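You operate a simulated robot arm through the tools that you are given. There is no shell and no other tool. Be economical: measure what you need, move in short steps, check, and stop when the job is done.

You are at the controls of a simulated robot arm. One attempt, no reset.

TASK
Refill the yellow cartridge to 40 ml with its own ink.
Fine: no spill; refill slider parked, refill dial shut, cartridge back where it stood.

Only the result counts: the job must be done as asked and must still hold three seconds after the hand-in. Knocking over, shifting, dropping, spilling or breaking anything else fails it.

THE ROBOT
A 6-joint arm with a two-finger parallel gripper, fixed in place. Base frame: the origin is at the foot of the arm, x ahead of it, y to its left, z up; the work surface is at about z = 80.3. Units: cm, degrees, N and s.
With the tool pointing down near the work surface it reaches from about 26 to 68 cm from the base axis. Its first joint turns from -66.0 to 66.0 degrees. Payload 2.9 kg.
Tool frame: the origin (TCP) lies between the finger pads and is the grasp point; the fingertips stand 3 cm ahead of it; z points along the fingers, y is the line along which they close. The gripper opens to 11 cm. The fingers are 2 cm wide and 1 cm thick; the gripper's body (4.8 by 11.2 cm) begins 5.5 cm behind the TCP.
Orientation is that of the tool frame in the base frame, as a unit quaternion [w, x, y, z]. With the fingers straight down and closing along the base's y, the tool's x points along the base's -x, its y along +y and its z along -z.

THE INTERFACE
- The arm moves only by the tool send_rows. Its argument "moves" is a list of rows, each an object (a shift or turn left out is 0, a gripper value left out holds the last) with "claw": the finger opening in m, from 0 to 0.11; "translation": the shift along the tool's x, y, z in m, a list of three; "delta_rot": the turn, a rotation vector about the tool's x, y, z in degrees, a list of three. In form: [{"claw": claw, "translation": [x, y, z], "delta_rot": [wx, wy, wz]}, ...]. A call has 1 to 10 rows; each row is the pose to reach, as a shift and turn from the pose commanded when the call began, along the tool's axes at that moment. Rows are played at 5 a second. More than 5 cm and 8.6 degrees between two rows, or a gripper value outside its range, and nothing of the call is played. Where a pose cannot be reached the arm comes as near as it can. A force on the tool above 80 N (or 10 N above the force at the start of the call, whichever is more), or a blocked arm, ends the call early, and 0.2 s more pass. Each finger travels about 10.8 cm/s and halts on what it meets, pressing with about 26 N; the grip force reading is that of the motor and also rises with nothing between the fingers. The clock runs only during rows and for 0.2 s after the last one: add rows that repeat a pose to give the fingers time. It gives the time, the measured TCP pose, the force on the tool (base axes), the opening and the grip force at its end, in the units of the frame above (readings bear some noise).
- Cameras (640 x 400 px; columns grow to the right, rows downward): "scene" is fixed at [7.59, 41.18, 140.08]; the picture's right is [-0.77, -0.64, 0.00], its down [-0.29, 0.35, -0.89] and it looks along [0.57, -0.69, -0.45] (base axes); focal length 320 px, centre (320, 200). "wrist" rides on the gripper at [7.2, 1.7, -10.3] in the tool frame; the picture's right is [-0.23, 0.97, 0.00], its down [-0.76, -0.18, -0.62] and it looks along [-0.61, -0.14, 0.78] (tool axes); focal length 222 px, centre (320, 200). There is no depth. A picture from a camera that has moved, and an enlarged one, comes with that camera's place and axes in the base frame and with its lens. The place of the scene camera against the robot may be out by one fixed shift of up to 2.5 cm in any direction.
- snapshot(camera): a new picture of that camera. No time passes.
- enlarge(camera, box): a new picture of the part [left, top, right, bottom] of that camera's present view, enlarged. No time passes.
- hand_in(): hands the job in; it is judged then, once.

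Go step by step. Nothing tells you positions but the pictures and the camera data: compare them with the known pose of the tool, close in by small moves and look again before you grip or let go. The budget is 120 turns and 64 pictures, counting those below and the enlarged ones. Unless the task says otherwise, let go and move clear before handing in, and close with one line.

The tools are called as a command line: name --argument value ..., lists and objects as JSON in quotes. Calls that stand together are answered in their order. send_rows: Moves the arm, as the interface text tells. Its arguments: {"type":"object","properties":{"moves":{"type":"array","items":{"type":"object","properties":{"claw":{"type":"number"},"translation":{"type":"array","items":{"type":"number"}},"delta_rot":{"type":"array","items":{"type":"number"}}}}}},"required":["moves"]} The other tools are called the same way: snapshot (camera) takes a picture; enlarge (camera, box) takes an enlarged picture of a part of a camera's view; hand_in () hands the job in.

At the start:

```text
t: 0.0
tool_pos: [44.3, -18.45, 114.69]
ee_rot: [0.0, -0.001, 1.0, -0.001]
wrist_force: [-0.1, -0.5, -0.5]
finger_gap: 10.98
finger_force: 0.1
```

scene: 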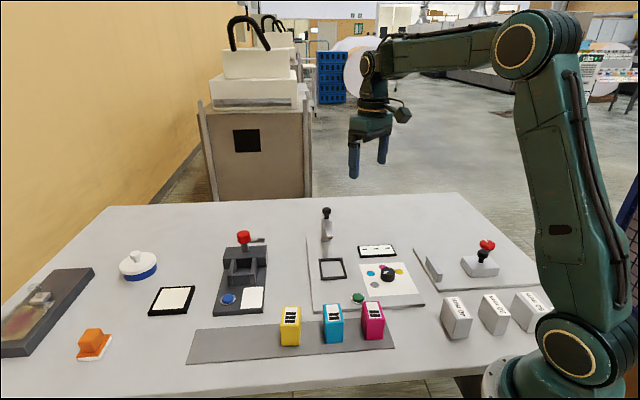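
wrist: 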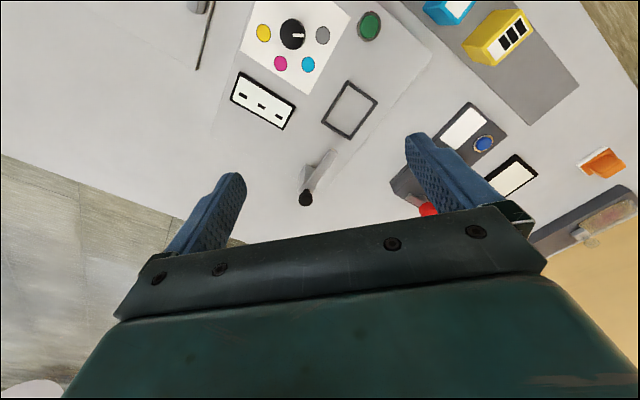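

I see a bench with a refill station (slider, dial, green button, frame outline), a cartridge row and other devices. I'll look closer first.

enlarge --camera "scene" --box '[290, 190, 450, 310]'

enlarge --camera "scene" --box '[130, 210, 400, 380]'

enlarge --camera "wrist" --box '[180, 0, 560, 220]'

```text
3.33 times, centred on (370, 250) of scene
camera zoom: at [7.59, 41.18, 140.08], right [-0.77, -0.64, 0.0], down [-0.29, 0.35, -0.89], along [0.57, -0.69, -0.45], focal length 1067 px, centre (153, 33)
```

zoom: 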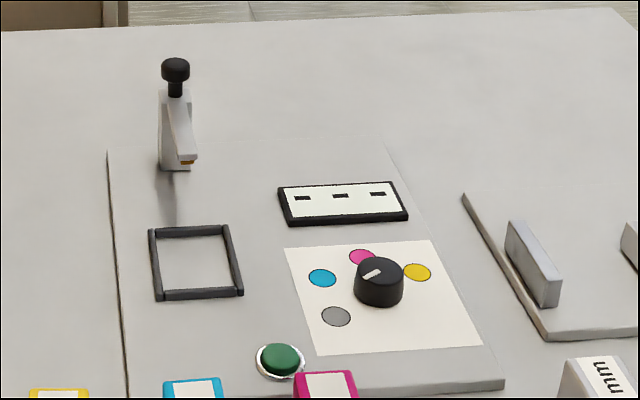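

```text
2.35 times, centred on (265, 295) of scene
camera zoom: at [7.59, 41.18, 140.08], right [-0.77, -0.64, 0.0], down [-0.29, 0.35, -0.89], along [0.57, -0.69, -0.45], focal length 753 px, centre (449, -24)
```

zoom: 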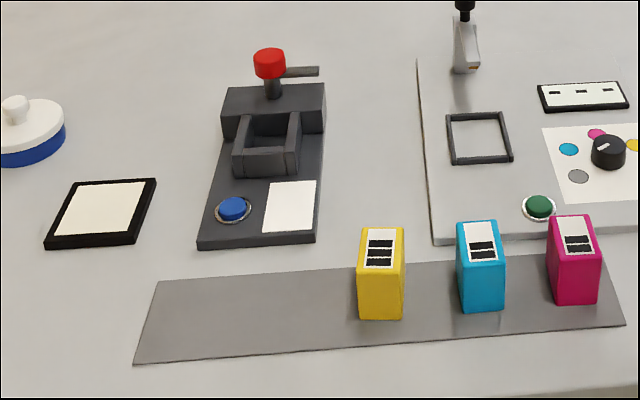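

```text
1.68 times, centred on (370, 110) of wrist
camera zoom: at [37.14, -16.67, 124.95], right [0.23, 0.97, 0.0], down [0.76, -0.18, 0.62], along [0.61, -0.14, -0.78], focal length 374 px, centre (236, 352)
```

zoom: 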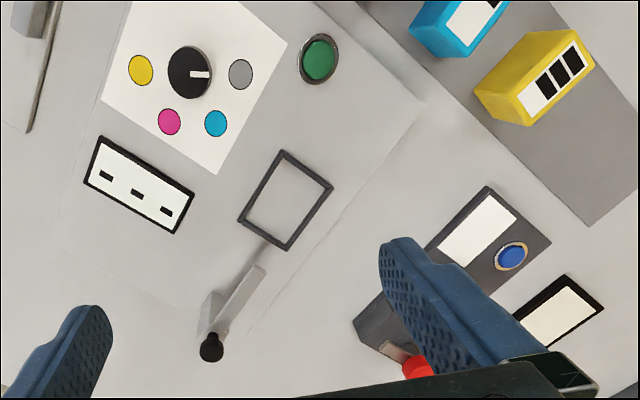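

Dial roughly (37.6,-21), socket frame (51,-14), button (39,-9), yellow cartridge about (44.7,8). I'll lower and look closer at the station.

send_rows --moves '[{"translation": [0.03, 0, 0.03]}, {"translation": [0.05, 0, 0.07]}, {"translation": [0.08, 0, 0.1]}, {"translation": [0.08, 0, 0.1]}]'

snapshot --camera "wrist"

```text
t: 1.0
tool_pos: [36.18, -18.61, 104.43]
ee_rot: [0.0, 0.0, 1.0, -0.001]
wrist_force: [-0.3, -0.2, 0.3]
finger_gap: 10.97
finger_force: 0.0
```

```text
58 pictures are left
camera wrist: at [29.01, -16.73, 114.65], right [0.23, 0.97, 0.0], down [0.76, -0.18, 0.62], along [0.61, -0.14, -0.78], focal length 222 px, centre (320, 200)
```

wrist: 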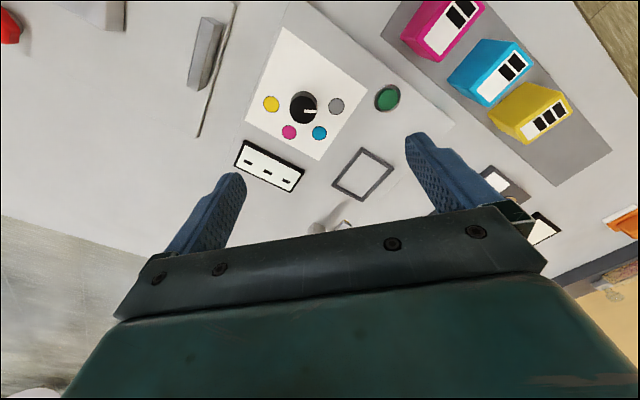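

enlarge --camera "wrist" --box '[230, 20, 470, 240]'

enlarge --camera "wrist" --box '[380, 0, 620, 180]'

enlarge --camera "scene" --box '[310, 195, 380, 245]'

```text
1.82 times, centred on (350, 130) of wrist
camera zoom: at [29.01, -16.73, 114.65], right [0.23, 0.97, 0.0], down [0.76, -0.18, 0.62], along [0.61, -0.14, -0.78], focal length 404 px, centre (266, 327)
```

zoom: 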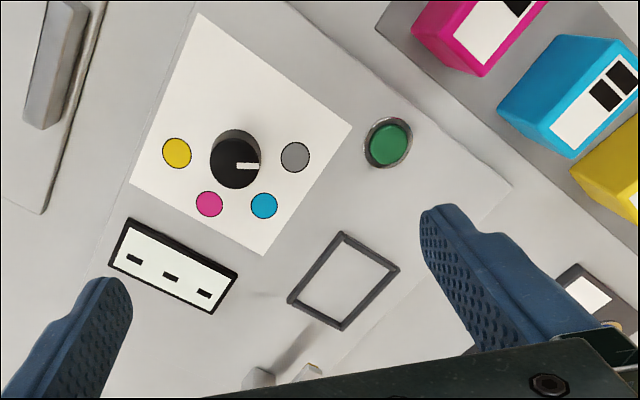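

```text
2.22 times, centred on (500, 90) of wrist
camera zoom: at [29.01, -16.73, 114.65], right [0.23, 0.97, 0.0], down [0.76, -0.18, 0.62], along [0.61, -0.14, -0.78], focal length 494 px, centre (-80, 444)
```

zoom: 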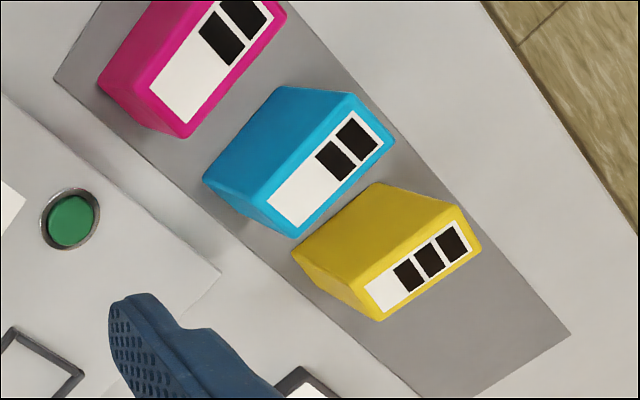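

```text
8.00 times, centred on (345, 220) of scene
camera zoom: at [7.58, 41.18, 140.08], right [-0.77, -0.64, 0.0], down [-0.29, 0.35, -0.89], along [0.57, -0.69, -0.45], focal length 2560 px, centre (120, 40)
```

zoom: 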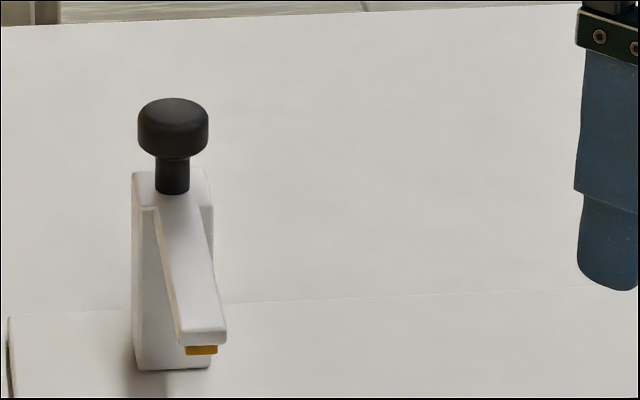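

The frame and cartridges are yawed about 45°: frame centre about (51.5,-14.3), slider knob about (62.8,-25.6,90), yellow cartridge about (44.5,7.8), top about 87.4. I'll go above the cartridge with the hand yawed -45°.

send_rows --moves '[{"translation": [-0.014, 0.044, 0.007], "delta_rot": [0, 0, -7.5]}, {"translation": [-0.028, 0.088, 0.014], "delta_rot": [0, 0, -15]}, {"translation": [-0.042, 0.132, 0.021], "delta_rot": [0, 0, -22.5]}, {"translation": [-0.056, 0.176, 0.028], "delta_rot": [0, 0, -30]}, {"translation": [-0.07, 0.22, 0.035], "delta_rot": [0, 0, -37.5]}, {"translation": [-0.083, 0.263, 0.044], "delta_rot": [0, 0, -45]}, {"translation": [-0.083, 0.263, 0.044], "delta_rot": [0, 0, -45]}]'

snapshot --camera "wrist"

enlarge --camera "wrist" --box '[220, 0, 420, 200]'

```text
t: 2.6
tool_pos: [44.42, 7.88, 100.5]
ee_rot: [-0.001, -0.383, 0.924, 0.0]
wrist_force: [0.0, 0.2, 0.2]
finger_gap: 10.98
finger_force: 0.0
```

```text
54 pictures are left
camera wrist: at [38.08, 4.0, 110.67], right [-0.53, 0.85, 0.0], down [0.66, 0.41, 0.62], along [0.53, 0.33, -0.78], focal length 222 px, centre (320, 200)
```

wrist: 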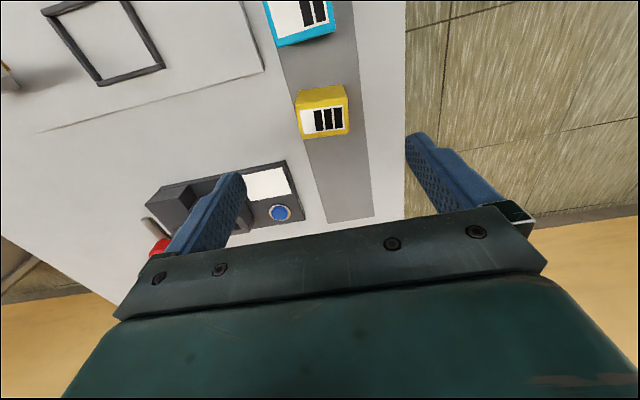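

```text
2.00 times, centred on (320, 100) of wrist
camera zoom: at [38.08, 4.0, 110.67], right [-0.53, 0.85, 0.0], down [0.66, 0.41, 0.62], along [0.53, 0.33, -0.78], focal length 444 px, centre (320, 400)
```

zoom: 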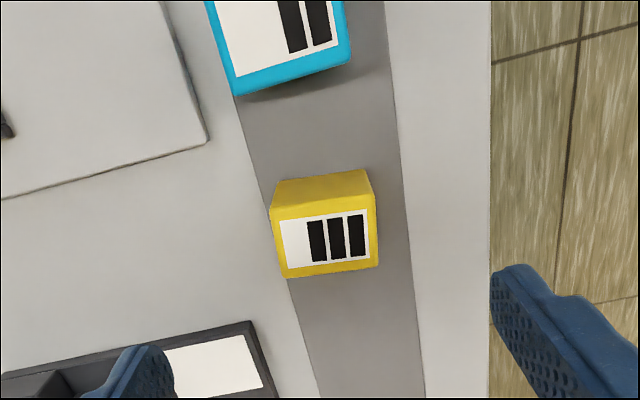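

The cartridge stands at yaw about 39.5° with its centre about (44.6,8.4). I'll align the hand, lower to z 93 and check.

send_rows --moves '[{"translation": [-0.005, 0.003, 0.03], "delta_rot": [0, 0, 5.5]}, {"translation": [-0.005, 0.003, 0.075], "delta_rot": [0, 0, 5.5]}, {"translation": [-0.005, 0.003, 0.075], "delta_rot": [0, 0, 5.5]}]'

snapshot --camera "wrist"

enlarge --camera "wrist" --box '[220, 60, 440, 220]'

```text
t: 3.4
tool_pos: [44.74, 8.4, 92.8]
ee_rot: [0.0, -0.338, 0.941, 0.0]
wrist_force: [0.5, 0.3, -0.5]
finger_gap: 11.01
finger_force: 0.0
```

```text
52 pictures are left
camera wrist: at [38.26, 5.25, 103.14], right [-0.44, 0.9, 0.0], down [0.7, 0.35, 0.62], along [0.56, 0.28, -0.78], focal length 222 px, centre (320, 200)
```

wrist: 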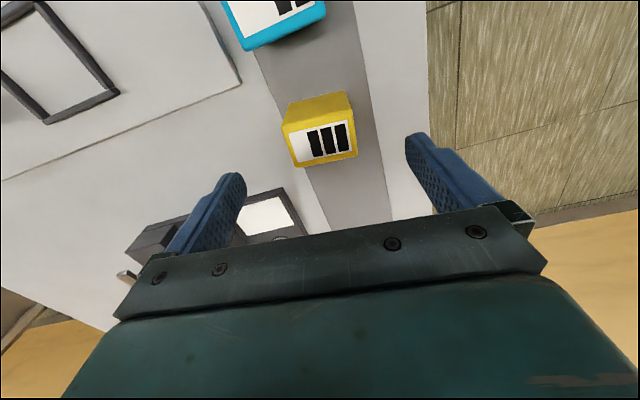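

```text
2.50 times, centred on (330, 140) of wrist
camera zoom: at [38.26, 5.25, 103.14], right [-0.44, 0.9, 0.0], down [0.7, 0.35, 0.62], along [0.56, 0.28, -0.78], focal length 555 px, centre (295, 350)
```

zoom: 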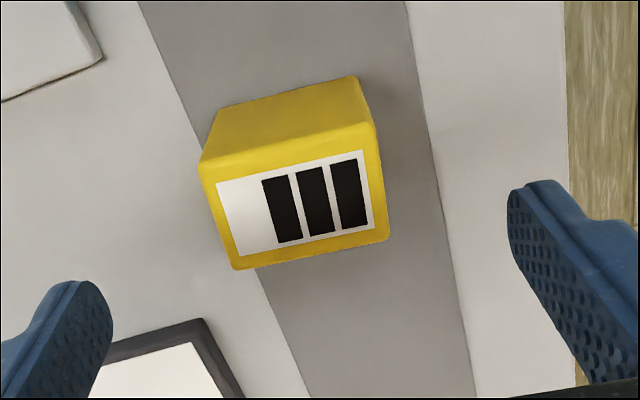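

The hand is aligned; the cartridge centre is about 0.2 cm off in tool x and y. I'll correct that, descend with an 8 cm opening, and check before gripping.

send_rows --moves '[{"claw": 0.08, "translation": [0.002, 0.0024, 0.0]}, {"translation": [0.002, 0.0024, 0.03]}, {"translation": [0.002, 0.0024, 0.06]}, {"translation": [0.002, 0.0024, 0.083]}, {"translation": [0.002, 0.0024, 0.083]}]'

snapshot --camera "wrist"

enlarge --camera "scene" --box '[250, 250, 370, 350]'

```text
t: 4.6
tool_pos: [44.61, 8.63, 84.65]
ee_rot: [-0.001, -0.337, 0.941, 0.001]
wrist_force: [0.8, 0.2, -0.5]
finger_gap: 8.0
finger_force: 0.1
```

```text
50 pictures are left
camera wrist: at [38.0, 5.35, 94.88], right [-0.44, 0.9, 0.0], down [0.7, 0.35, 0.62], along [0.56, 0.28, -0.78], focal length 222 px, centre (320, 200)
```

wrist: 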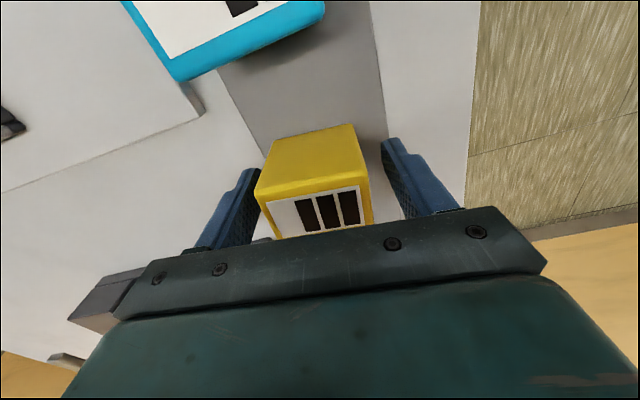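

```text
4.00 times, centred on (310, 300) of scene
camera zoom: at [7.59, 41.18, 140.08], right [-0.77, -0.64, 0.0], down [-0.29, 0.35, -0.89], along [0.57, -0.69, -0.45], focal length 1280 px, centre (360, -200)
```

zoom: 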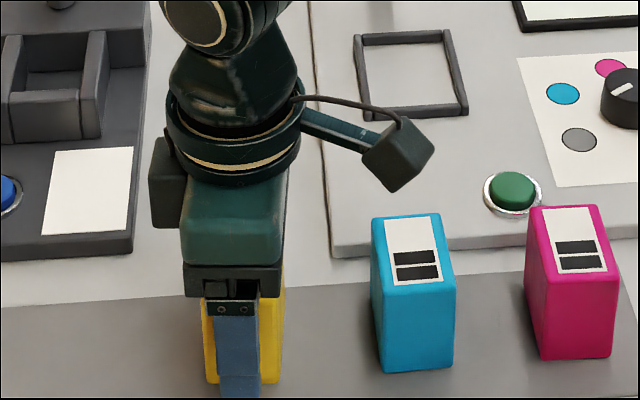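

It's centred in x and about 0.15 cm over in y. I'll trim that and close.

send_rows --moves '[{"translation": [0, -0.0015, 0]}, {"claw": 0.055, "translation": [0, -0.0015, 0]}, {"claw": 0.045, "translation": [0, -0.0015, 0]}, {"claw": 0.045, "translation": [0, -0.0015, 0]}, {"claw": 0.042, "translation": [0, -0.0015, 0]}, {"claw": 0.04, "translation": [0, -0.0015, 0]}]'

```text
t: 6.0
tool_pos: [44.53, 8.31, 84.57]
ee_rot: [0.0, -0.338, 0.941, 0.001]
wrist_force: [0.1, -1.2, 1.2]
finger_gap: 5.56
finger_force: 26.3
```

Gripped at 5.56 cm; the home pose is TCP (44.55,8.35,84.55), yaw 39.5°. Next I'll lift 9 cm and check.

send_rows --moves '[{"translation": [0, 0, -0.03]}, {"translation": [0, 0, -0.06]}, {"translation": [0, 0, -0.09]}, {"translation": [0, 0, -0.09]}]'

snapshot --camera "scene"

```text
t: 7.0
tool_pos: [44.74, 8.27, 93.4]
ee_rot: [0.0, -0.339, 0.941, 0.0]
wrist_force: [0.7, -0.9, 1.2]
finger_gap: 3.98
finger_force: 0.1
```

```text
48 pictures are left
```

scene: 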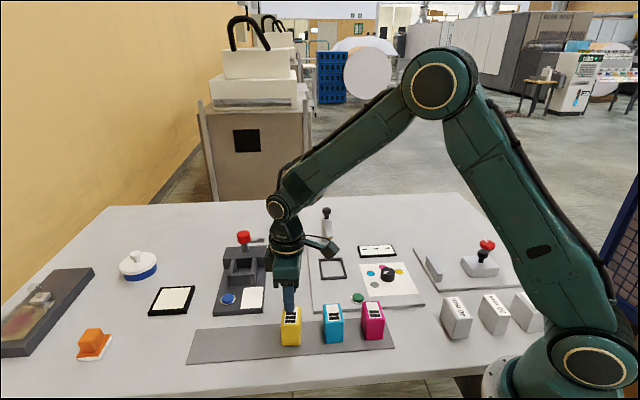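

The fingers slipped off and the cartridge stayed behind. I'll look at it from this pose.

snapshot --camera "wrist"

enlarge --camera "wrist" --box '[220, 60, 440, 220]'

enlarge --camera "scene" --box '[250, 250, 370, 350]'

```text
47 pictures are left
camera wrist: at [38.2, 5.09, 103.68], right [-0.44, 0.9, 0.0], down [0.7, 0.35, 0.62], along [0.56, 0.28, -0.78], focal length 222 px, centre (320, 200)
```

wrist: 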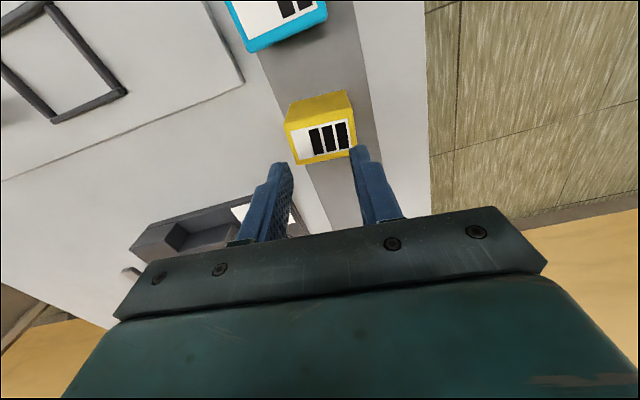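

```text
2.50 times, centred on (330, 140) of wrist
camera zoom: at [38.2, 5.09, 103.68], right [-0.44, 0.9, 0.0], down [0.7, 0.35, 0.62], along [0.56, 0.28, -0.78], focal length 555 px, centre (295, 350)
```

zoom: 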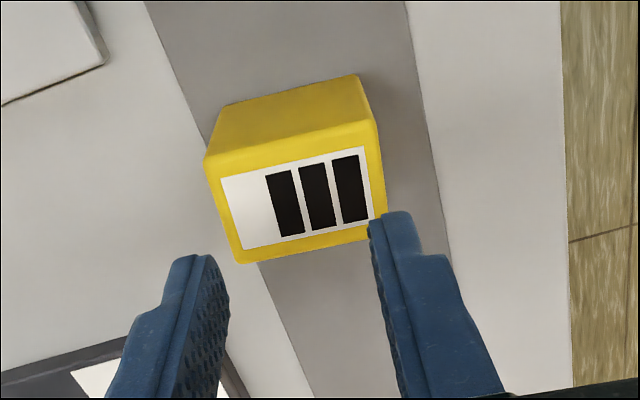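

```text
4.00 times, centred on (310, 300) of scene
camera zoom: at [7.59, 41.18, 140.08], right [-0.77, -0.64, 0.0], down [-0.29, 0.35, -0.89], along [0.57, -0.69, -0.45], focal length 1280 px, centre (360, -200)
```

zoom: 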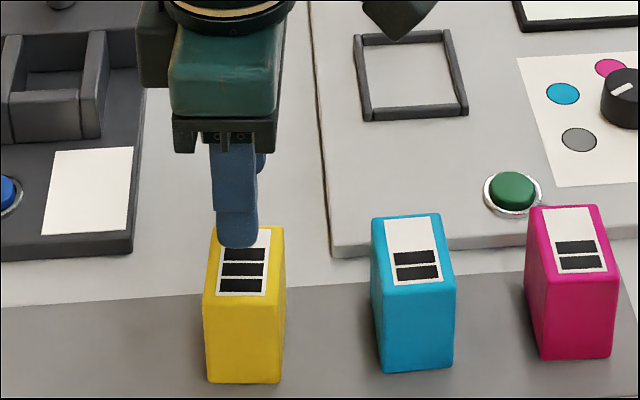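

The cartridge hasn't moved and its top is nearer 86. I'll regrip slightly deeper and better centred, then lift slowly.

send_rows --moves '[{"claw": 0.08, "translation": [-0.002, 0, 0]}, {"claw": 0.08, "translation": [-0.002, 0, 0.01]}, {"translation": [-0.002, 0, 0.04]}, {"translation": [-0.002, 0, 0.07]}, {"translation": [-0.002, 0, 0.096]}, {"translation": [-0.002, 0, 0.096]}, {"claw": 0.05, "translation": [-0.002, 0, 0.096]}, {"claw": 0.03, "translation": [-0.002, 0, 0.096]}, {"claw": 0.0, "translation": [-0.002, 0, 0.096]}, {"claw": 0.0, "translation": [-0.002, 0, 0.096]}]'

snapshot --camera "wrist"

```text
t: 9.2
tool_pos: [44.58, 8.51, 83.96]
ee_rot: [0.0, -0.338, 0.941, 0.0]
wrist_force: [0.9, -0.2, 0.7]
finger_gap: 5.57
finger_force: 26.0
```

```text
44 pictures are left
camera wrist: at [37.96, 5.3, 94.26], right [-0.44, 0.9, 0.0], down [0.7, 0.35, 0.62], along [0.56, 0.28, -0.78], focal length 222 px, centre (320, 200)
```

wrist: 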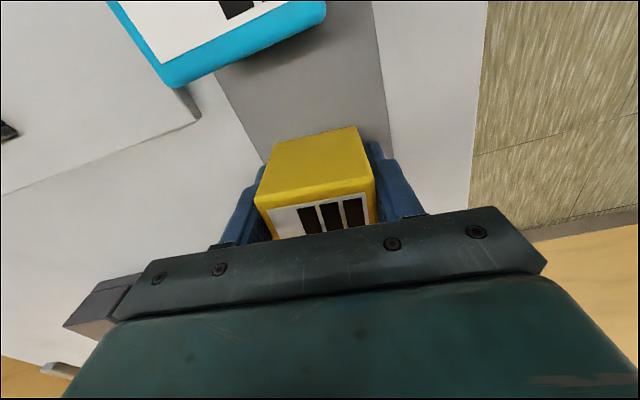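

The cartridge is gripped at 5.57 cm, deeper this time. I'll lift it slowly.

send_rows --moves '[{"translation": [0, 0, -0.002]}, {"translation": [0, 0, -0.005]}, {"translation": [0, 0, -0.01]}, {"translation": [0, 0, -0.015]}, {"translation": [0, 0, -0.02]}, {"translation": [0, 0, -0.02]}]'

snapshot --camera "wrist"

```text
t: 10.6
tool_pos: [44.7, 8.51, 85.88]
ee_rot: [0.0, -0.338, 0.941, 0.0]
wrist_force: [-0.5, 0.6, -1.0]
finger_gap: 5.6
finger_force: 25.7
```

```text
43 pictures are left
camera wrist: at [38.07, 5.29, 96.21], right [-0.44, 0.9, 0.0], down [0.7, 0.35, 0.62], along [0.56, 0.28, -0.78], focal length 222 px, centre (320, 200)
```

wrist: 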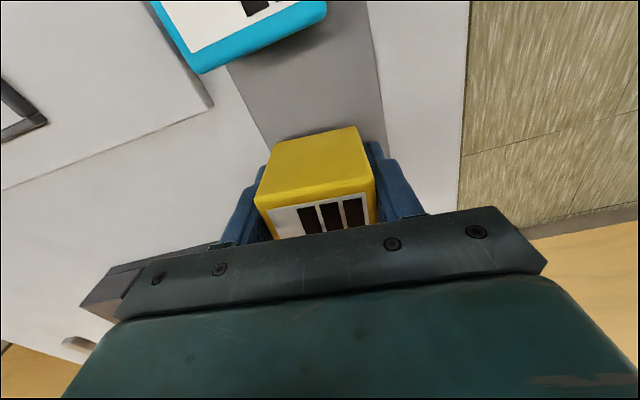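

It's holding. I'll raise it more and carry it towards the frame, stopping above it.

send_rows --moves '[{"translation": [0, 0, -0.01]}, {"translation": [0, 0, -0.025]}, {"translation": [0, 0, -0.04]}, {"translation": [0.002, -0.005, -0.055]}, {"translation": [0.008, -0.02, -0.07]}, {"translation": [0.018, -0.044, -0.075]}, {"translation": [0.028, -0.068, -0.075]}, {"translation": [0.038, -0.092, -0.075]}, {"translation": [0.044, -0.107, -0.075]}, {"translation": [0.046, -0.11, -0.075]}]'

send_rows --moves '[{"translation": [0.004, -0.01, 0], "delta_rot": [0, 0, -0.5]}, {"translation": [0.014, -0.034, 0], "delta_rot": [0, 0, -1.5]}, {"translation": [0.024, -0.058, 0], "delta_rot": [0, 0, -3]}, {"translation": [0.034, -0.082, 0], "delta_rot": [0, 0, -4.5]}, {"translation": [0.042, -0.1, 0], "delta_rot": [0, 0, -5.5]}, {"translation": [0.046, -0.11, 0], "delta_rot": [0, 0, -5.5]}, {"translation": [0.046, -0.11, 0], "delta_rot": [0, 0, -5.5]}]'

snapshot --camera "wrist"

snapshot --camera "scene"

```text
t: 12.8
tool_pos: [48.23, -3.01, 93.4]
ee_rot: [-0.001, -0.338, 0.941, 0.0]
wrist_force: [0.4, 0.2, -0.5]
finger_gap: 5.57
finger_force: 26.0
```

```text
t: 14.4
tool_pos: [51.49, -14.36, 93.36]
ee_rot: [0.0, -0.383, 0.924, 0.0]
wrist_force: [0.3, 0.8, -0.9]
finger_gap: 5.56
finger_force: 26.3
```

```text
42 pictures are left
camera wrist: at [45.25, -18.2, 103.58], right [-0.53, 0.85, 0.0], down [0.66, 0.41, 0.62], along [0.53, 0.33, -0.78], focal length 222 px, centre (320, 200)
```

wrist: 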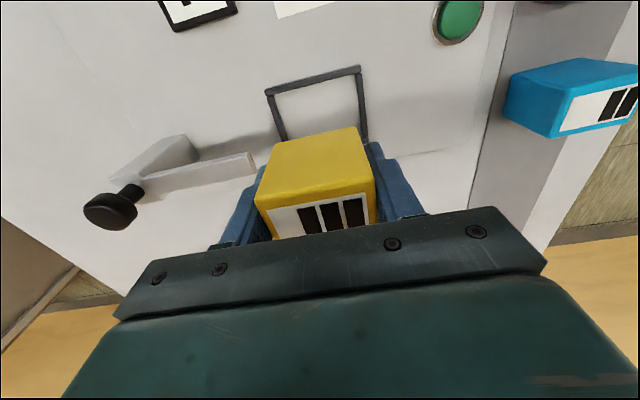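

```text
41 pictures are left
```

scene: 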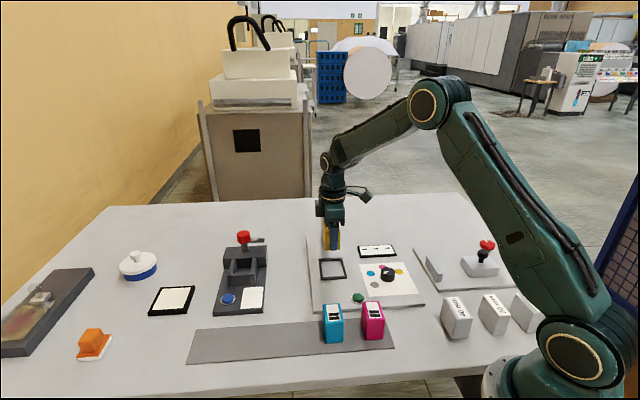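

I'm above the frame. I'll enlarge to locate the frame and the nozzle arm relative to the tool.

enlarge --camera "wrist" --box '[80, 40, 400, 240]'

enlarge --camera "scene" --box '[295, 195, 375, 315]'

```text
2.00 times, centred on (240, 140) of wrist
camera zoom: at [45.25, -18.2, 103.58], right [-0.53, 0.85, 0.0], down [0.66, 0.41, 0.62], along [0.53, 0.33, -0.78], focal length 444 px, centre (480, 320)
```

zoom: 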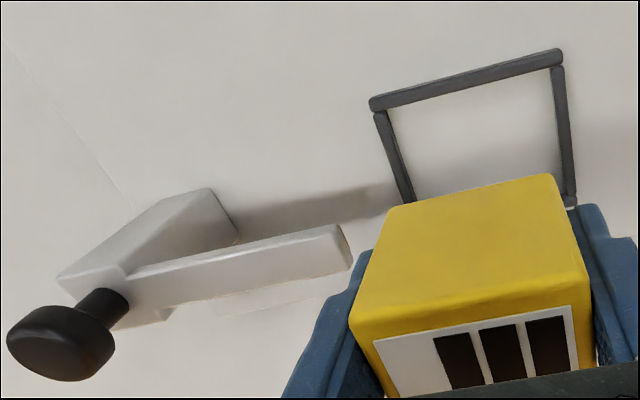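

```text
3.33 times, centred on (335, 255) of scene
camera zoom: at [7.59, 41.17, 140.08], right [-0.77, -0.64, 0.0], down [-0.29, 0.35, -0.89], along [0.57, -0.69, -0.45], focal length 1067 px, centre (270, 17)
```

zoom: 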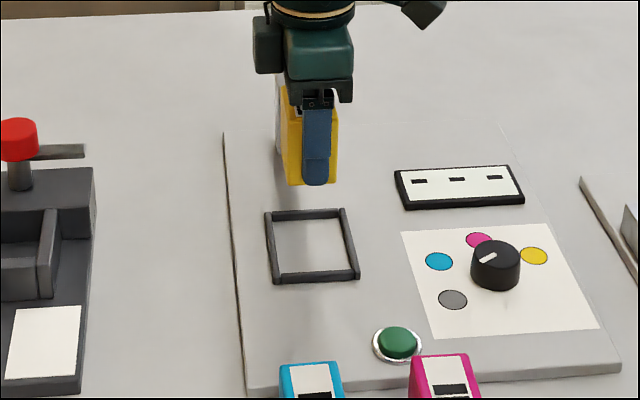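

The frame centre is about 0.15 cm from the TCP in both tool axes. I'll check the bar height, since the fingertips sit only 0.5 cm above the cartridge bottom.

enlarge --camera "scene" --box '[308, 245, 356, 315]'

enlarge --camera "wrist" --box '[250, 50, 390, 150]'

```text
5.71 times, centred on (332, 280) of scene
camera zoom: at [7.59, 41.17, 140.08], right [-0.77, -0.64, 0.0], down [-0.29, 0.35, -0.89], along [0.57, -0.69, -0.45], focal length 1828 px, centre (251, -257)
```

zoom: 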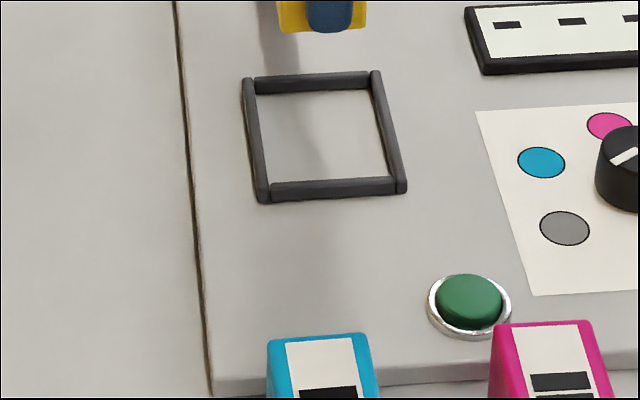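

```text
4.00 times, centred on (320, 100) of wrist
camera zoom: at [45.25, -18.2, 103.58], right [-0.53, 0.85, 0.0], down [0.66, 0.41, 0.62], along [0.53, 0.33, -0.78], focal length 888 px, centre (320, 600)
```

zoom: 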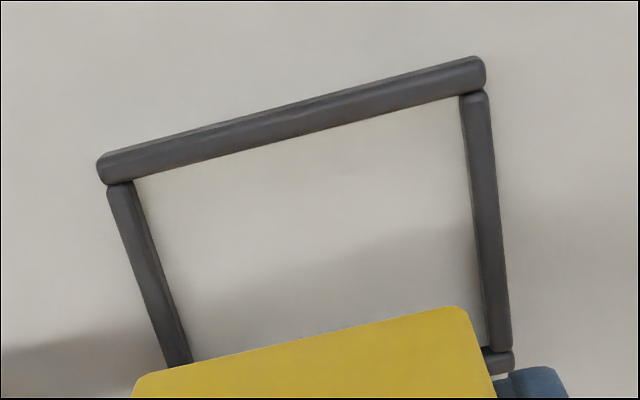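

The cartridge (5.57 plus the fingers) just about matches the inner frame width of 7.6. I'll shift 0.17 cm in tool y and descend to just above the plate.

send_rows --moves '[{"translation": [0, 0.0018, 0]}, {"translation": [0, 0.0018, 0.015]}, {"translation": [0, 0.0018, 0.035]}, {"translation": [0, 0.0018, 0.055]}, {"translation": [0, 0.0018, 0.07]}, {"translation": [0, 0.0018, 0.078]}, {"translation": [0, 0.0018, 0.08]}]'

enlarge --camera "scene" --box '[295, 215, 375, 315]'

snapshot --camera "wrist"

```text
t: 16.0
tool_pos: [51.53, -14.16, 85.29]
ee_rot: [0.0, -0.383, 0.924, 0.0]
wrist_force: [-1.0, -0.1, -1.2]
finger_gap: 5.59
finger_force: 26.3
```

```text
4.00 times, centred on (335, 265) of scene
camera zoom: at [7.59, 41.17, 140.08], right [-0.77, -0.64, 0.0], down [-0.29, 0.35, -0.89], along [0.57, -0.69, -0.45], focal length 1280 px, centre (260, -60)
```

zoom: 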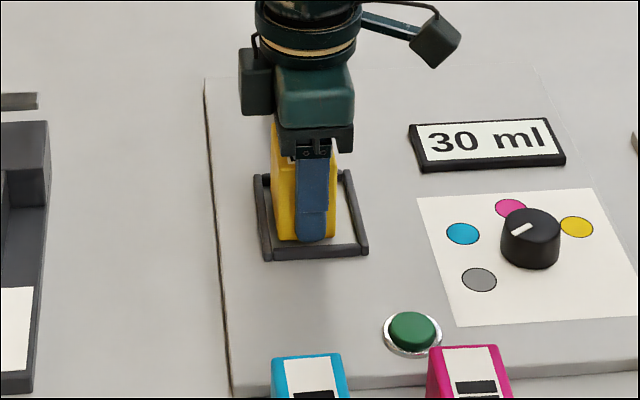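

```text
35 pictures are left
camera wrist: at [45.19, -17.96, 95.58], right [-0.53, 0.85, 0.0], down [0.66, 0.41, 0.62], along [0.53, 0.33, -0.78], focal length 222 px, centre (320, 200)
```

wrist: 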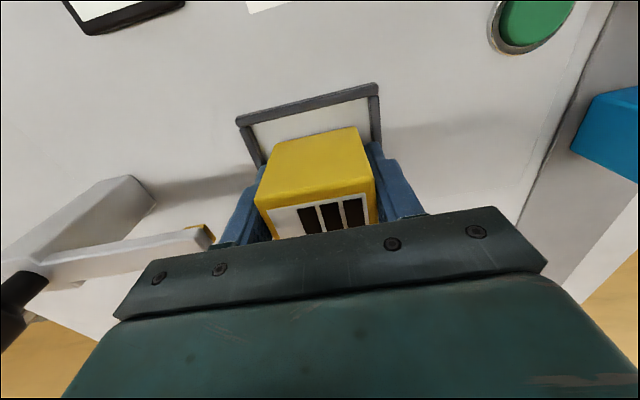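

The display reads "30 ml", so I need +10. I'll nudge tool x by +0.2 and lower gently to contact.

send_rows --moves '[{"translation": [0.002, 0, 0]}, {"translation": [0.002, 0, 0.002]}, {"translation": [0.002, 0, 0.004]}, {"translation": [0.002, 0, 0.005]}, {"translation": [0.002, 0, 0.005]}]'

send_rows --moves '[{"translation": [0, 0, 0.001]}, {"translation": [0, 0, 0.0015]}, {"translation": [0, 0, 0.0015]}]'

enlarge --camera "scene" --box '[300, 235, 360, 285]'

```text
t: 17.2
tool_pos: [51.34, -14.34, 85.09]
ee_rot: [0.001, -0.384, 0.923, 0.001]
wrist_force: [-16.1, 4.5, 39.5]
finger_gap: 5.59
finger_force: 25.5
```

```text
t: 18.0
tool_pos: [51.26, -14.4, 85.16]
ee_rot: [0.0, -0.383, 0.924, 0.001]
wrist_force: [-13.7, 13.6, 50.9]
finger_gap: 5.57
finger_force: 25.7
```

```text
8.00 times, centred on (330, 260) of scene
camera zoom: at [7.47, 41.22, 140.07], right [-0.77, -0.64, 0.0], down [-0.29, 0.35, -0.89], along [0.57, -0.69, -0.45], focal length 2560 px, centre (240, -280)
```

zoom: 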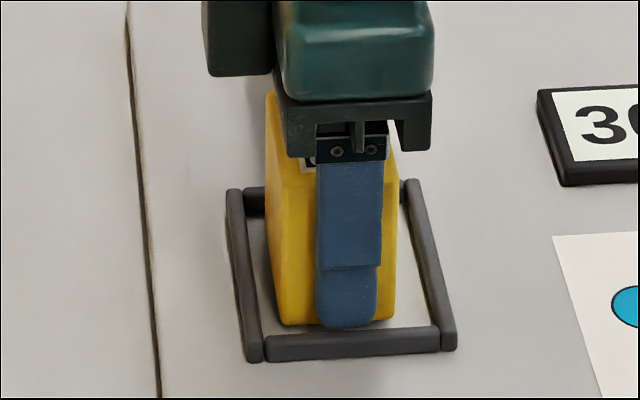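

There's contact at TCP z≈85.1 with about 45 N. I'll ease off the preload, open slightly and rise.

send_rows --moves '[{"translation": [0, 0, -0.0015]}, {"translation": [0, 0, -0.0025]}, {"translation": [0, 0, -0.0025]}]'

```text
t: 18.8
tool_pos: [51.4, -14.25, 85.12]
ee_rot: [0.001, -0.383, 0.924, 0.0]
wrist_force: [-6.2, 14.8, 34.8]
finger_gap: 5.57
finger_force: 26.3
```

send_rows --moves '[{"translation": [0, 0, -0.0012]}, {"translation": [0, 0, -0.0012]}]'

send_rows --moves '[{"claw": 0.058}, {"claw": 0.06}, {"claw": 0.061}, {"claw": 0.062}]'

enlarge --camera "scene" --box '[300, 235, 360, 285]'

```text
t: 19.4
tool_pos: [51.29, -14.33, 85.22]
ee_rot: [0.0, -0.382, 0.924, -0.001]
wrist_force: [-3.1, 10.5, 24.9]
finger_gap: 5.6
finger_force: 26.3
```

```text
t: 20.4
tool_pos: [51.38, -14.34, 85.03]
ee_rot: [0.002, -0.382, 0.924, -0.002]
wrist_force: [7.7, -2.9, 16.5]
finger_gap: 5.82
finger_force: 0.0
```

```text
8.00 times, centred on (330, 260) of scene
camera zoom: at [7.58, 41.18, 140.08], right [-0.77, -0.64, 0.0], down [-0.29, 0.35, -0.89], along [0.57, -0.69, -0.45], focal length 2560 px, centre (240, -280)
```

zoom: 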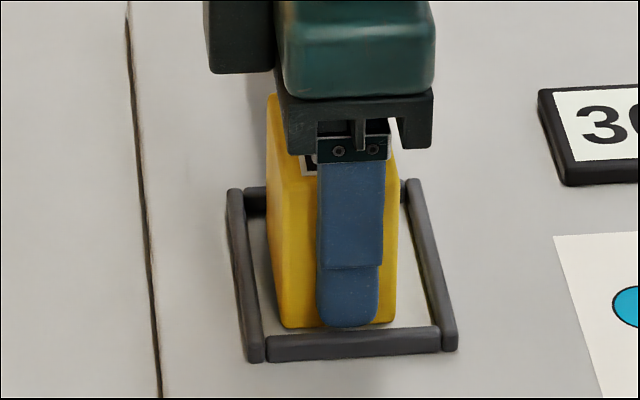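

Released; the cartridge settled a millimetre or two onto the plate. Rising slowly now.

send_rows --moves '[{"translation": [0, 0, -0.003]}, {"translation": [0, 0, -0.008]}, {"translation": [0, 0, -0.015]}, {"translation": [0, 0, -0.03]}, {"claw": 0.075, "translation": [0, 0, -0.045]}, {"claw": 0.075, "translation": [0, 0, -0.075]}, {"translation": [0, 0, -0.1]}, {"translation": [0, 0, -0.12]}, {"translation": [0, 0, -0.12]}]'

snapshot --camera "wrist"

enlarge --camera "scene" --box '[295, 195, 415, 315]'

```text
t: 22.4
tool_pos: [51.28, -14.36, 97.14]
ee_rot: [0.0, -0.383, 0.924, 0.001]
wrist_force: [1.3, -0.7, 0.1]
finger_gap: 7.48
finger_force: 0.1
```

```text
32 pictures are left
camera wrist: at [45.01, -18.15, 107.5], right [-0.53, 0.85, 0.0], down [0.66, 0.41, 0.62], along [0.53, 0.33, -0.78], focal length 222 px, centre (320, 200)
```

wrist: 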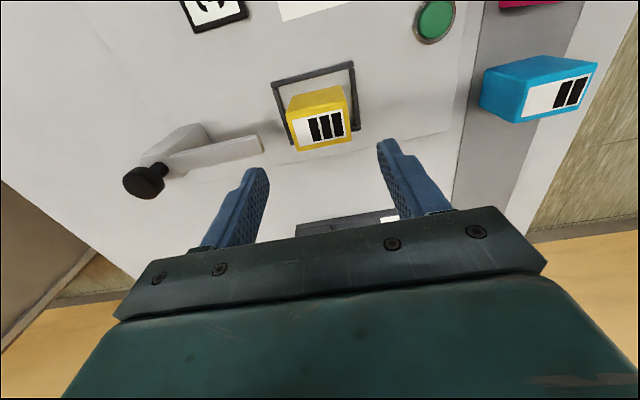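

```text
3.33 times, centred on (355, 255) of scene
camera zoom: at [7.59, 41.18, 140.08], right [-0.77, -0.64, 0.0], down [-0.29, 0.35, -0.89], along [0.57, -0.69, -0.45], focal length 1067 px, centre (203, 17)
```

zoom: 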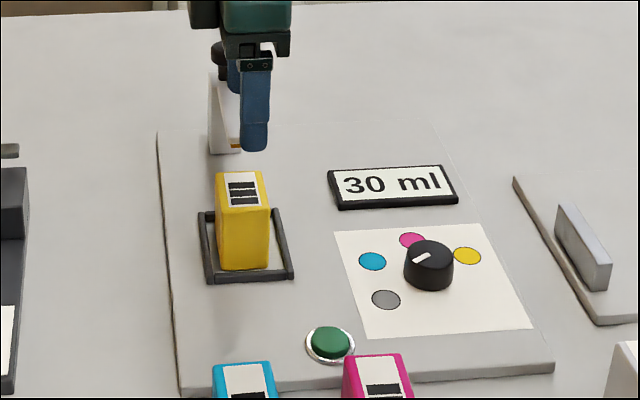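

The cartridge is seated and reads 30 ml. The slider knob is about 15.5 cm along tool -y at z about 91-92. I'll move over it and look.

send_rows --moves '[{"claw": 0.075, "translation": [0, -0.04, -0.01]}, {"translation": [0, -0.08, -0.02]}, {"translation": [0, -0.12, -0.02]}, {"translation": [0, -0.15, -0.02]}, {"translation": [0, -0.15, -0.02]}]'

snapshot --camera "wrist"

enlarge --camera "wrist" --box '[220, 60, 440, 220]'

```text
t: 23.6
tool_pos: [61.8, -24.82, 99.06]
ee_rot: [-0.001, -0.382, 0.924, 0.001]
wrist_force: [-1.0, -0.1, 0.7]
finger_gap: 7.46
finger_force: 0.1
```

```text
30 pictures are left
camera wrist: at [55.63, -28.73, 109.31], right [-0.53, 0.85, 0.0], down [0.67, 0.41, 0.62], along [0.53, 0.33, -0.78], focal length 222 px, centre (320, 200)
```

wrist: 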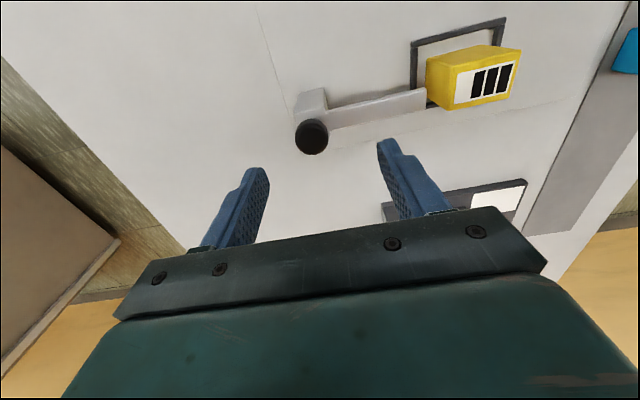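

```text
2.50 times, centred on (330, 140) of wrist
camera zoom: at [55.63, -28.73, 109.31], right [-0.53, 0.85, 0.0], down [0.67, 0.41, 0.62], along [0.53, 0.33, -0.78], focal length 555 px, centre (295, 350)
```

zoom: 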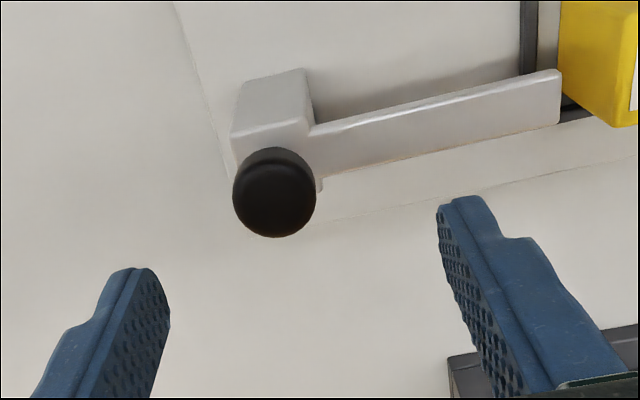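

By triangulation the knob is at (62.4,-25.3), top about 91.5, which is tool y -0.65. I'll straddle it with TCP at 92.5 and close.

send_rows --moves '[{"claw": 0.06, "translation": [0, -0.0065, 0.02]}, {"translation": [0, -0.0065, 0.04]}, {"translation": [0, -0.0065, 0.055]}, {"translation": [0, -0.0065, 0.065]}, {"translation": [0, -0.0065, 0.065]}]'

snapshot --camera "wrist"

enlarge --camera "scene" --box '[295, 185, 365, 255]'

```text
t: 24.8
tool_pos: [62.4, -25.53, 92.52]
ee_rot: [0.0, -0.382, 0.924, 0.0]
wrist_force: [0.8, 0.8, -0.2]
finger_gap: 5.99
finger_force: 0.0
```

```text
28 pictures are left
camera wrist: at [56.11, -29.32, 102.89], right [-0.53, 0.85, 0.0], down [0.66, 0.41, 0.62], along [0.53, 0.33, -0.78], focal length 222 px, centre (320, 200)
```

wrist: 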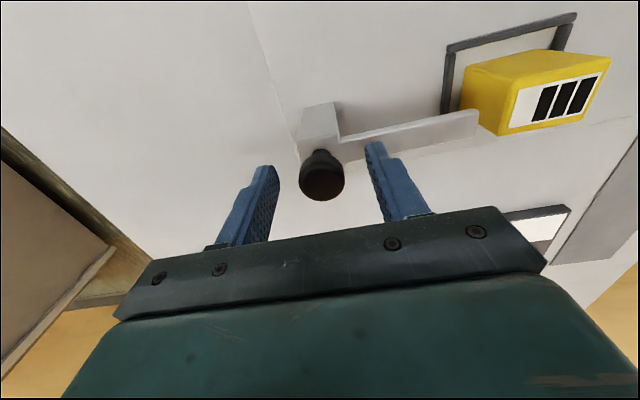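

```text
5.71 times, centred on (330, 220) of scene
camera zoom: at [7.59, 41.18, 140.08], right [-0.77, -0.64, 0.0], down [-0.29, 0.35, -0.89], along [0.57, -0.69, -0.45], focal length 1828 px, centre (263, 86)
```

zoom: 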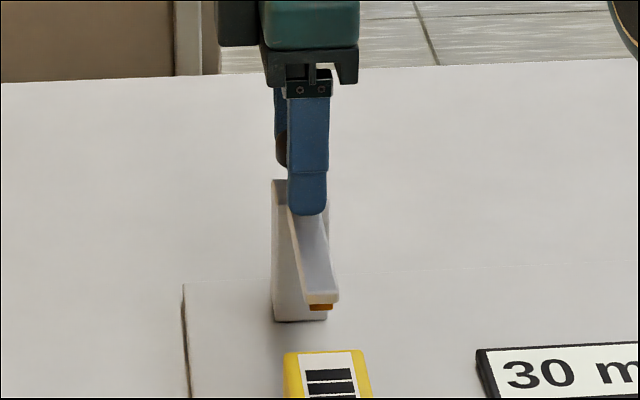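

The knob is between the fingers. Closing on it.

send_rows --moves '[{"claw": 0.035, "translation": [0, 0.0015, 0.002]}, {"claw": 0.025, "translation": [0, 0.0015, 0.002]}, {"claw": 0.02, "translation": [0, 0.0015, 0.002]}, {"claw": 0.015, "translation": [0, 0.0015, 0.002]}]'

```text
t: 25.8
tool_pos: [62.21, -25.35, 92.54]
ee_rot: [0.0, -0.383, 0.924, 0.0]
wrist_force: [-1.1, -2.8, -1.1]
finger_gap: 2.79
finger_force: 44.9
```

Gripped. I'll slide along tool +y slowly for 4 cm and look.

send_rows --moves '[{"translation": [0, 0.005, 0]}, {"translation": [0, 0.012, 0]}, {"translation": [0, 0.02, 0]}, {"translation": [0, 0.028, 0]}, {"translation": [0, 0.036, 0]}, {"translation": [0, 0.04, 0]}, {"translation": [0, 0.04, 0]}]'

enlarge --camera "scene" --box '[290, 195, 410, 295]'

```text
t: 27.4
tool_pos: [59.38, -22.57, 92.33]
ee_rot: [0.001, -0.382, 0.924, 0.0]
wrist_force: [-7.9, -8.8, 5.3]
finger_gap: 2.74
finger_force: 45.1
```

```text
4.00 times, centred on (350, 245) of scene
camera zoom: at [7.56, 41.16, 140.09], right [-0.77, -0.64, 0.0], down [-0.29, 0.35, -0.89], along [0.57, -0.69, -0.45], focal length 1280 px, centre (200, 20)
```

zoom: 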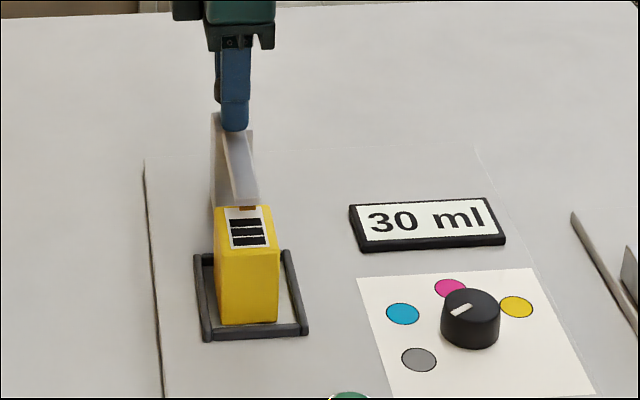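

The nozzle has reached the rear edge of the cartridge top. I'll continue 2.3 cm with slight lateral relief.

send_rows --moves '[{"translation": [0.001, 0.006, 0]}, {"translation": [0.002, 0.012, 0]}, {"translation": [0.002, 0.018, 0]}, {"translation": [0.002, 0.023, 0]}, {"translation": [0.002, 0.023, 0]}]'

enlarge --camera "scene" --box '[290, 195, 410, 295]'

snapshot --camera "wrist"

```text
t: 28.6
tool_pos: [57.92, -21.22, 92.34]
ee_rot: [0.004, -0.383, 0.924, -0.003]
wrist_force: [32.7, -14.3, -10.1]
finger_gap: 2.76
finger_force: 45.1
```

```text
4.00 times, centred on (350, 245) of scene
camera zoom: at [7.69, 41.13, 140.09], right [-0.77, -0.64, 0.0], down [-0.29, 0.35, -0.89], along [0.57, -0.69, -0.45], focal length 1280 px, centre (200, 20)
```

zoom: 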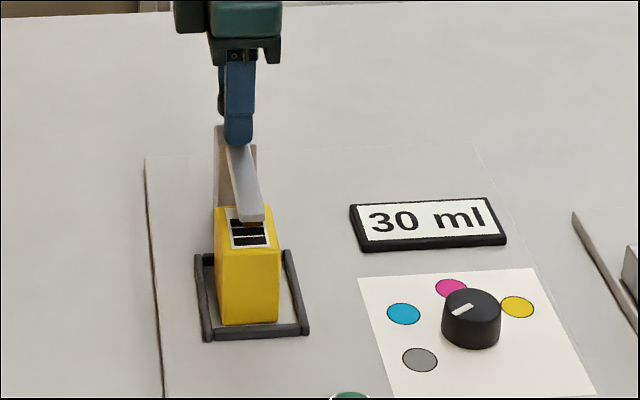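

```text
24 pictures are left
camera wrist: at [51.65, -24.97, 102.6], right [-0.53, 0.85, -0.01], down [0.66, 0.42, 0.63], along [0.54, 0.33, -0.78], focal length 222 px, centre (320, 200)
```

wrist: 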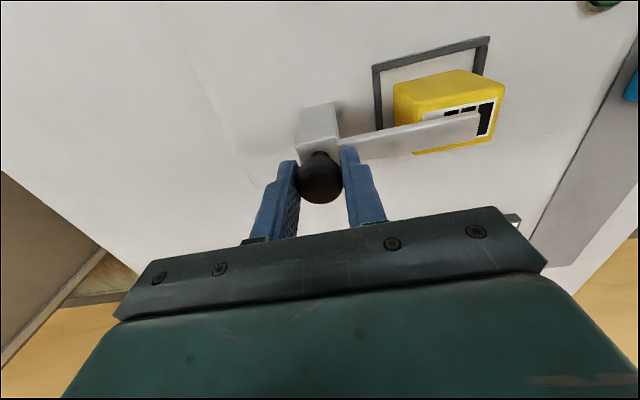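

The slider hit its end stop (6 cm travel) with the nozzle over the cartridge centre. I'll release, rise, and go look at the dial.

send_rows --moves '[{"translation": [0, -0.002, 0]}, {"claw": 0.03, "translation": [0, -0.003, 0]}, {"claw": 0.045, "translation": [0, -0.003, 0]}, {"claw": 0.055, "translation": [0, -0.003, 0]}, {"claw": 0.06, "translation": [0, -0.003, -0.015]}, {"translation": [0, -0.003, -0.04]}, {"translation": [0, -0.003, -0.08]}, {"translation": [0, -0.003, -0.08]}]'

```text
t: 30.4
tool_pos: [57.51, -21.26, 100.49]
ee_rot: [0.0, -0.383, 0.924, 0.0]
wrist_force: [-0.7, -0.4, 0.0]
finger_gap: 6.0
finger_force: 0.1
```

Moving above the dial while turning the hand clockwise, to leave room for counter-clockwise turning.

send_rows --moves '[{"translation": [0.014, 0.015, 0], "delta_rot": [0, 0, 8.4]}, {"translation": [0.028, 0.03, 0], "delta_rot": [0, 0, 16.8]}, {"translation": [0.042, 0.044, 0], "delta_rot": [0, 0, 25.2]}, {"translation": [0.056, 0.059, 0], "delta_rot": [0, 0, 33.6]}, {"translation": [0.07, 0.074, 0], "delta_rot": [0, 0, 42]}, {"translation": [0.084, 0.089, 0], "delta_rot": [0, 0, 50.4]}, {"translation": [0.098, 0.103, 0], "delta_rot": [0, 0, 58.8]}, {"translation": [0.112, 0.118, 0], "delta_rot": [0, 0, 67.2]}, {"translation": [0.126, 0.133, 0], "delta_rot": [0, 0, 75.6]}, {"translation": [0.1396, 0.1475, 0], "delta_rot": [0, 0, 84]}]'

send_rows --moves '[{"delta_rot": [0, 0, 6]}, {"delta_rot": [0, 0, 6]}]'

snapshot --camera "wrist"

enlarge --camera "wrist" --box '[220, 20, 440, 180]'

```text
t: 32.6
tool_pos: [37.6, -20.54, 100.47]
ee_rot: [0.0, 0.335, 0.942, -0.001]
wrist_force: [0.0, 0.0, 0.5]
finger_gap: 5.99
finger_force: 0.1
```

```text
t: 33.2
tool_pos: [37.56, -20.69, 100.46]
ee_rot: [0.0, 0.383, 0.924, 0.0]
wrist_force: [-0.4, 0.4, 0.2]
finger_gap: 6.02
finger_force: 0.0
```

```text
23 pictures are left
camera wrist: at [33.78, -14.19, 110.74], right [0.85, 0.53, 0.0], down [0.41, -0.66, 0.62], along [0.33, -0.53, -0.78], focal length 222 px, centre (320, 200)
```

wrist: 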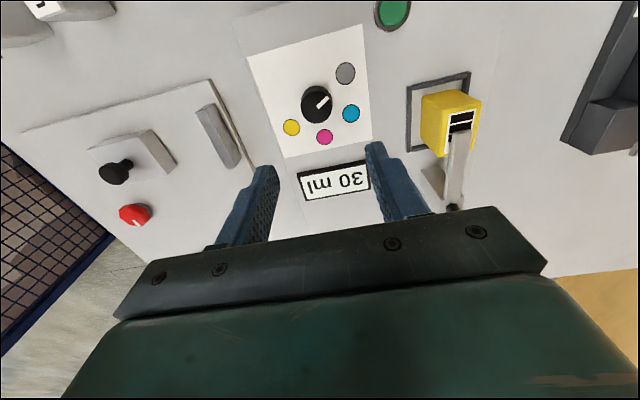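

```text
2.50 times, centred on (330, 100) of wrist
camera zoom: at [33.78, -14.19, 110.74], right [0.85, 0.53, 0.0], down [0.41, -0.66, 0.62], along [0.33, -0.53, -0.78], focal length 555 px, centre (295, 450)
```

zoom: 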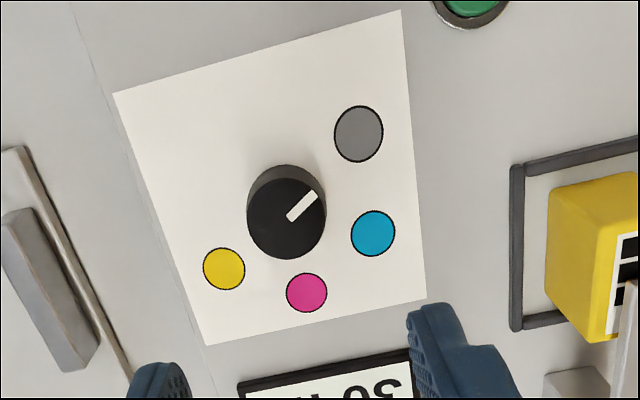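

The dots are spaced 60° (grey 60°, cyan 120°, magenta 180°, yellow 240° in the tool frame), and the dial centre is offset (-0.25,-0.32) from the TCP. I'll descend around the dial.

send_rows --moves '[{"claw": 0.065, "translation": [-0.0025, -0.0032, 0.04]}, {"translation": [-0.0025, -0.0032, 0.08]}, {"translation": [-0.0025, -0.0032, 0.12]}, {"translation": [-0.0025, -0.0032, 0.142]}, {"translation": [-0.0025, -0.0032, 0.142]}]'

snapshot --camera "wrist"

```text
t: 34.4
tool_pos: [37.29, -20.89, 86.3]
ee_rot: [0.0, 0.383, 0.924, 0.0]
wrist_force: [0.5, -0.3, -0.6]
finger_gap: 6.52
finger_force: 0.0
```

```text
21 pictures are left
camera wrist: at [33.58, -14.44, 96.6], right [0.85, 0.53, 0.0], down [0.41, -0.66, 0.62], along [0.33, -0.53, -0.78], focal length 222 px, centre (320, 200)
```

wrist: 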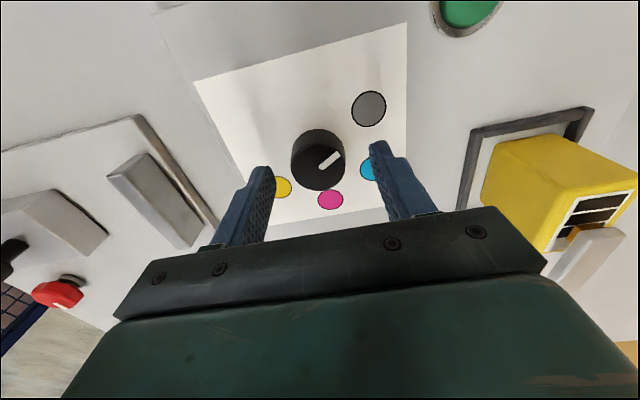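

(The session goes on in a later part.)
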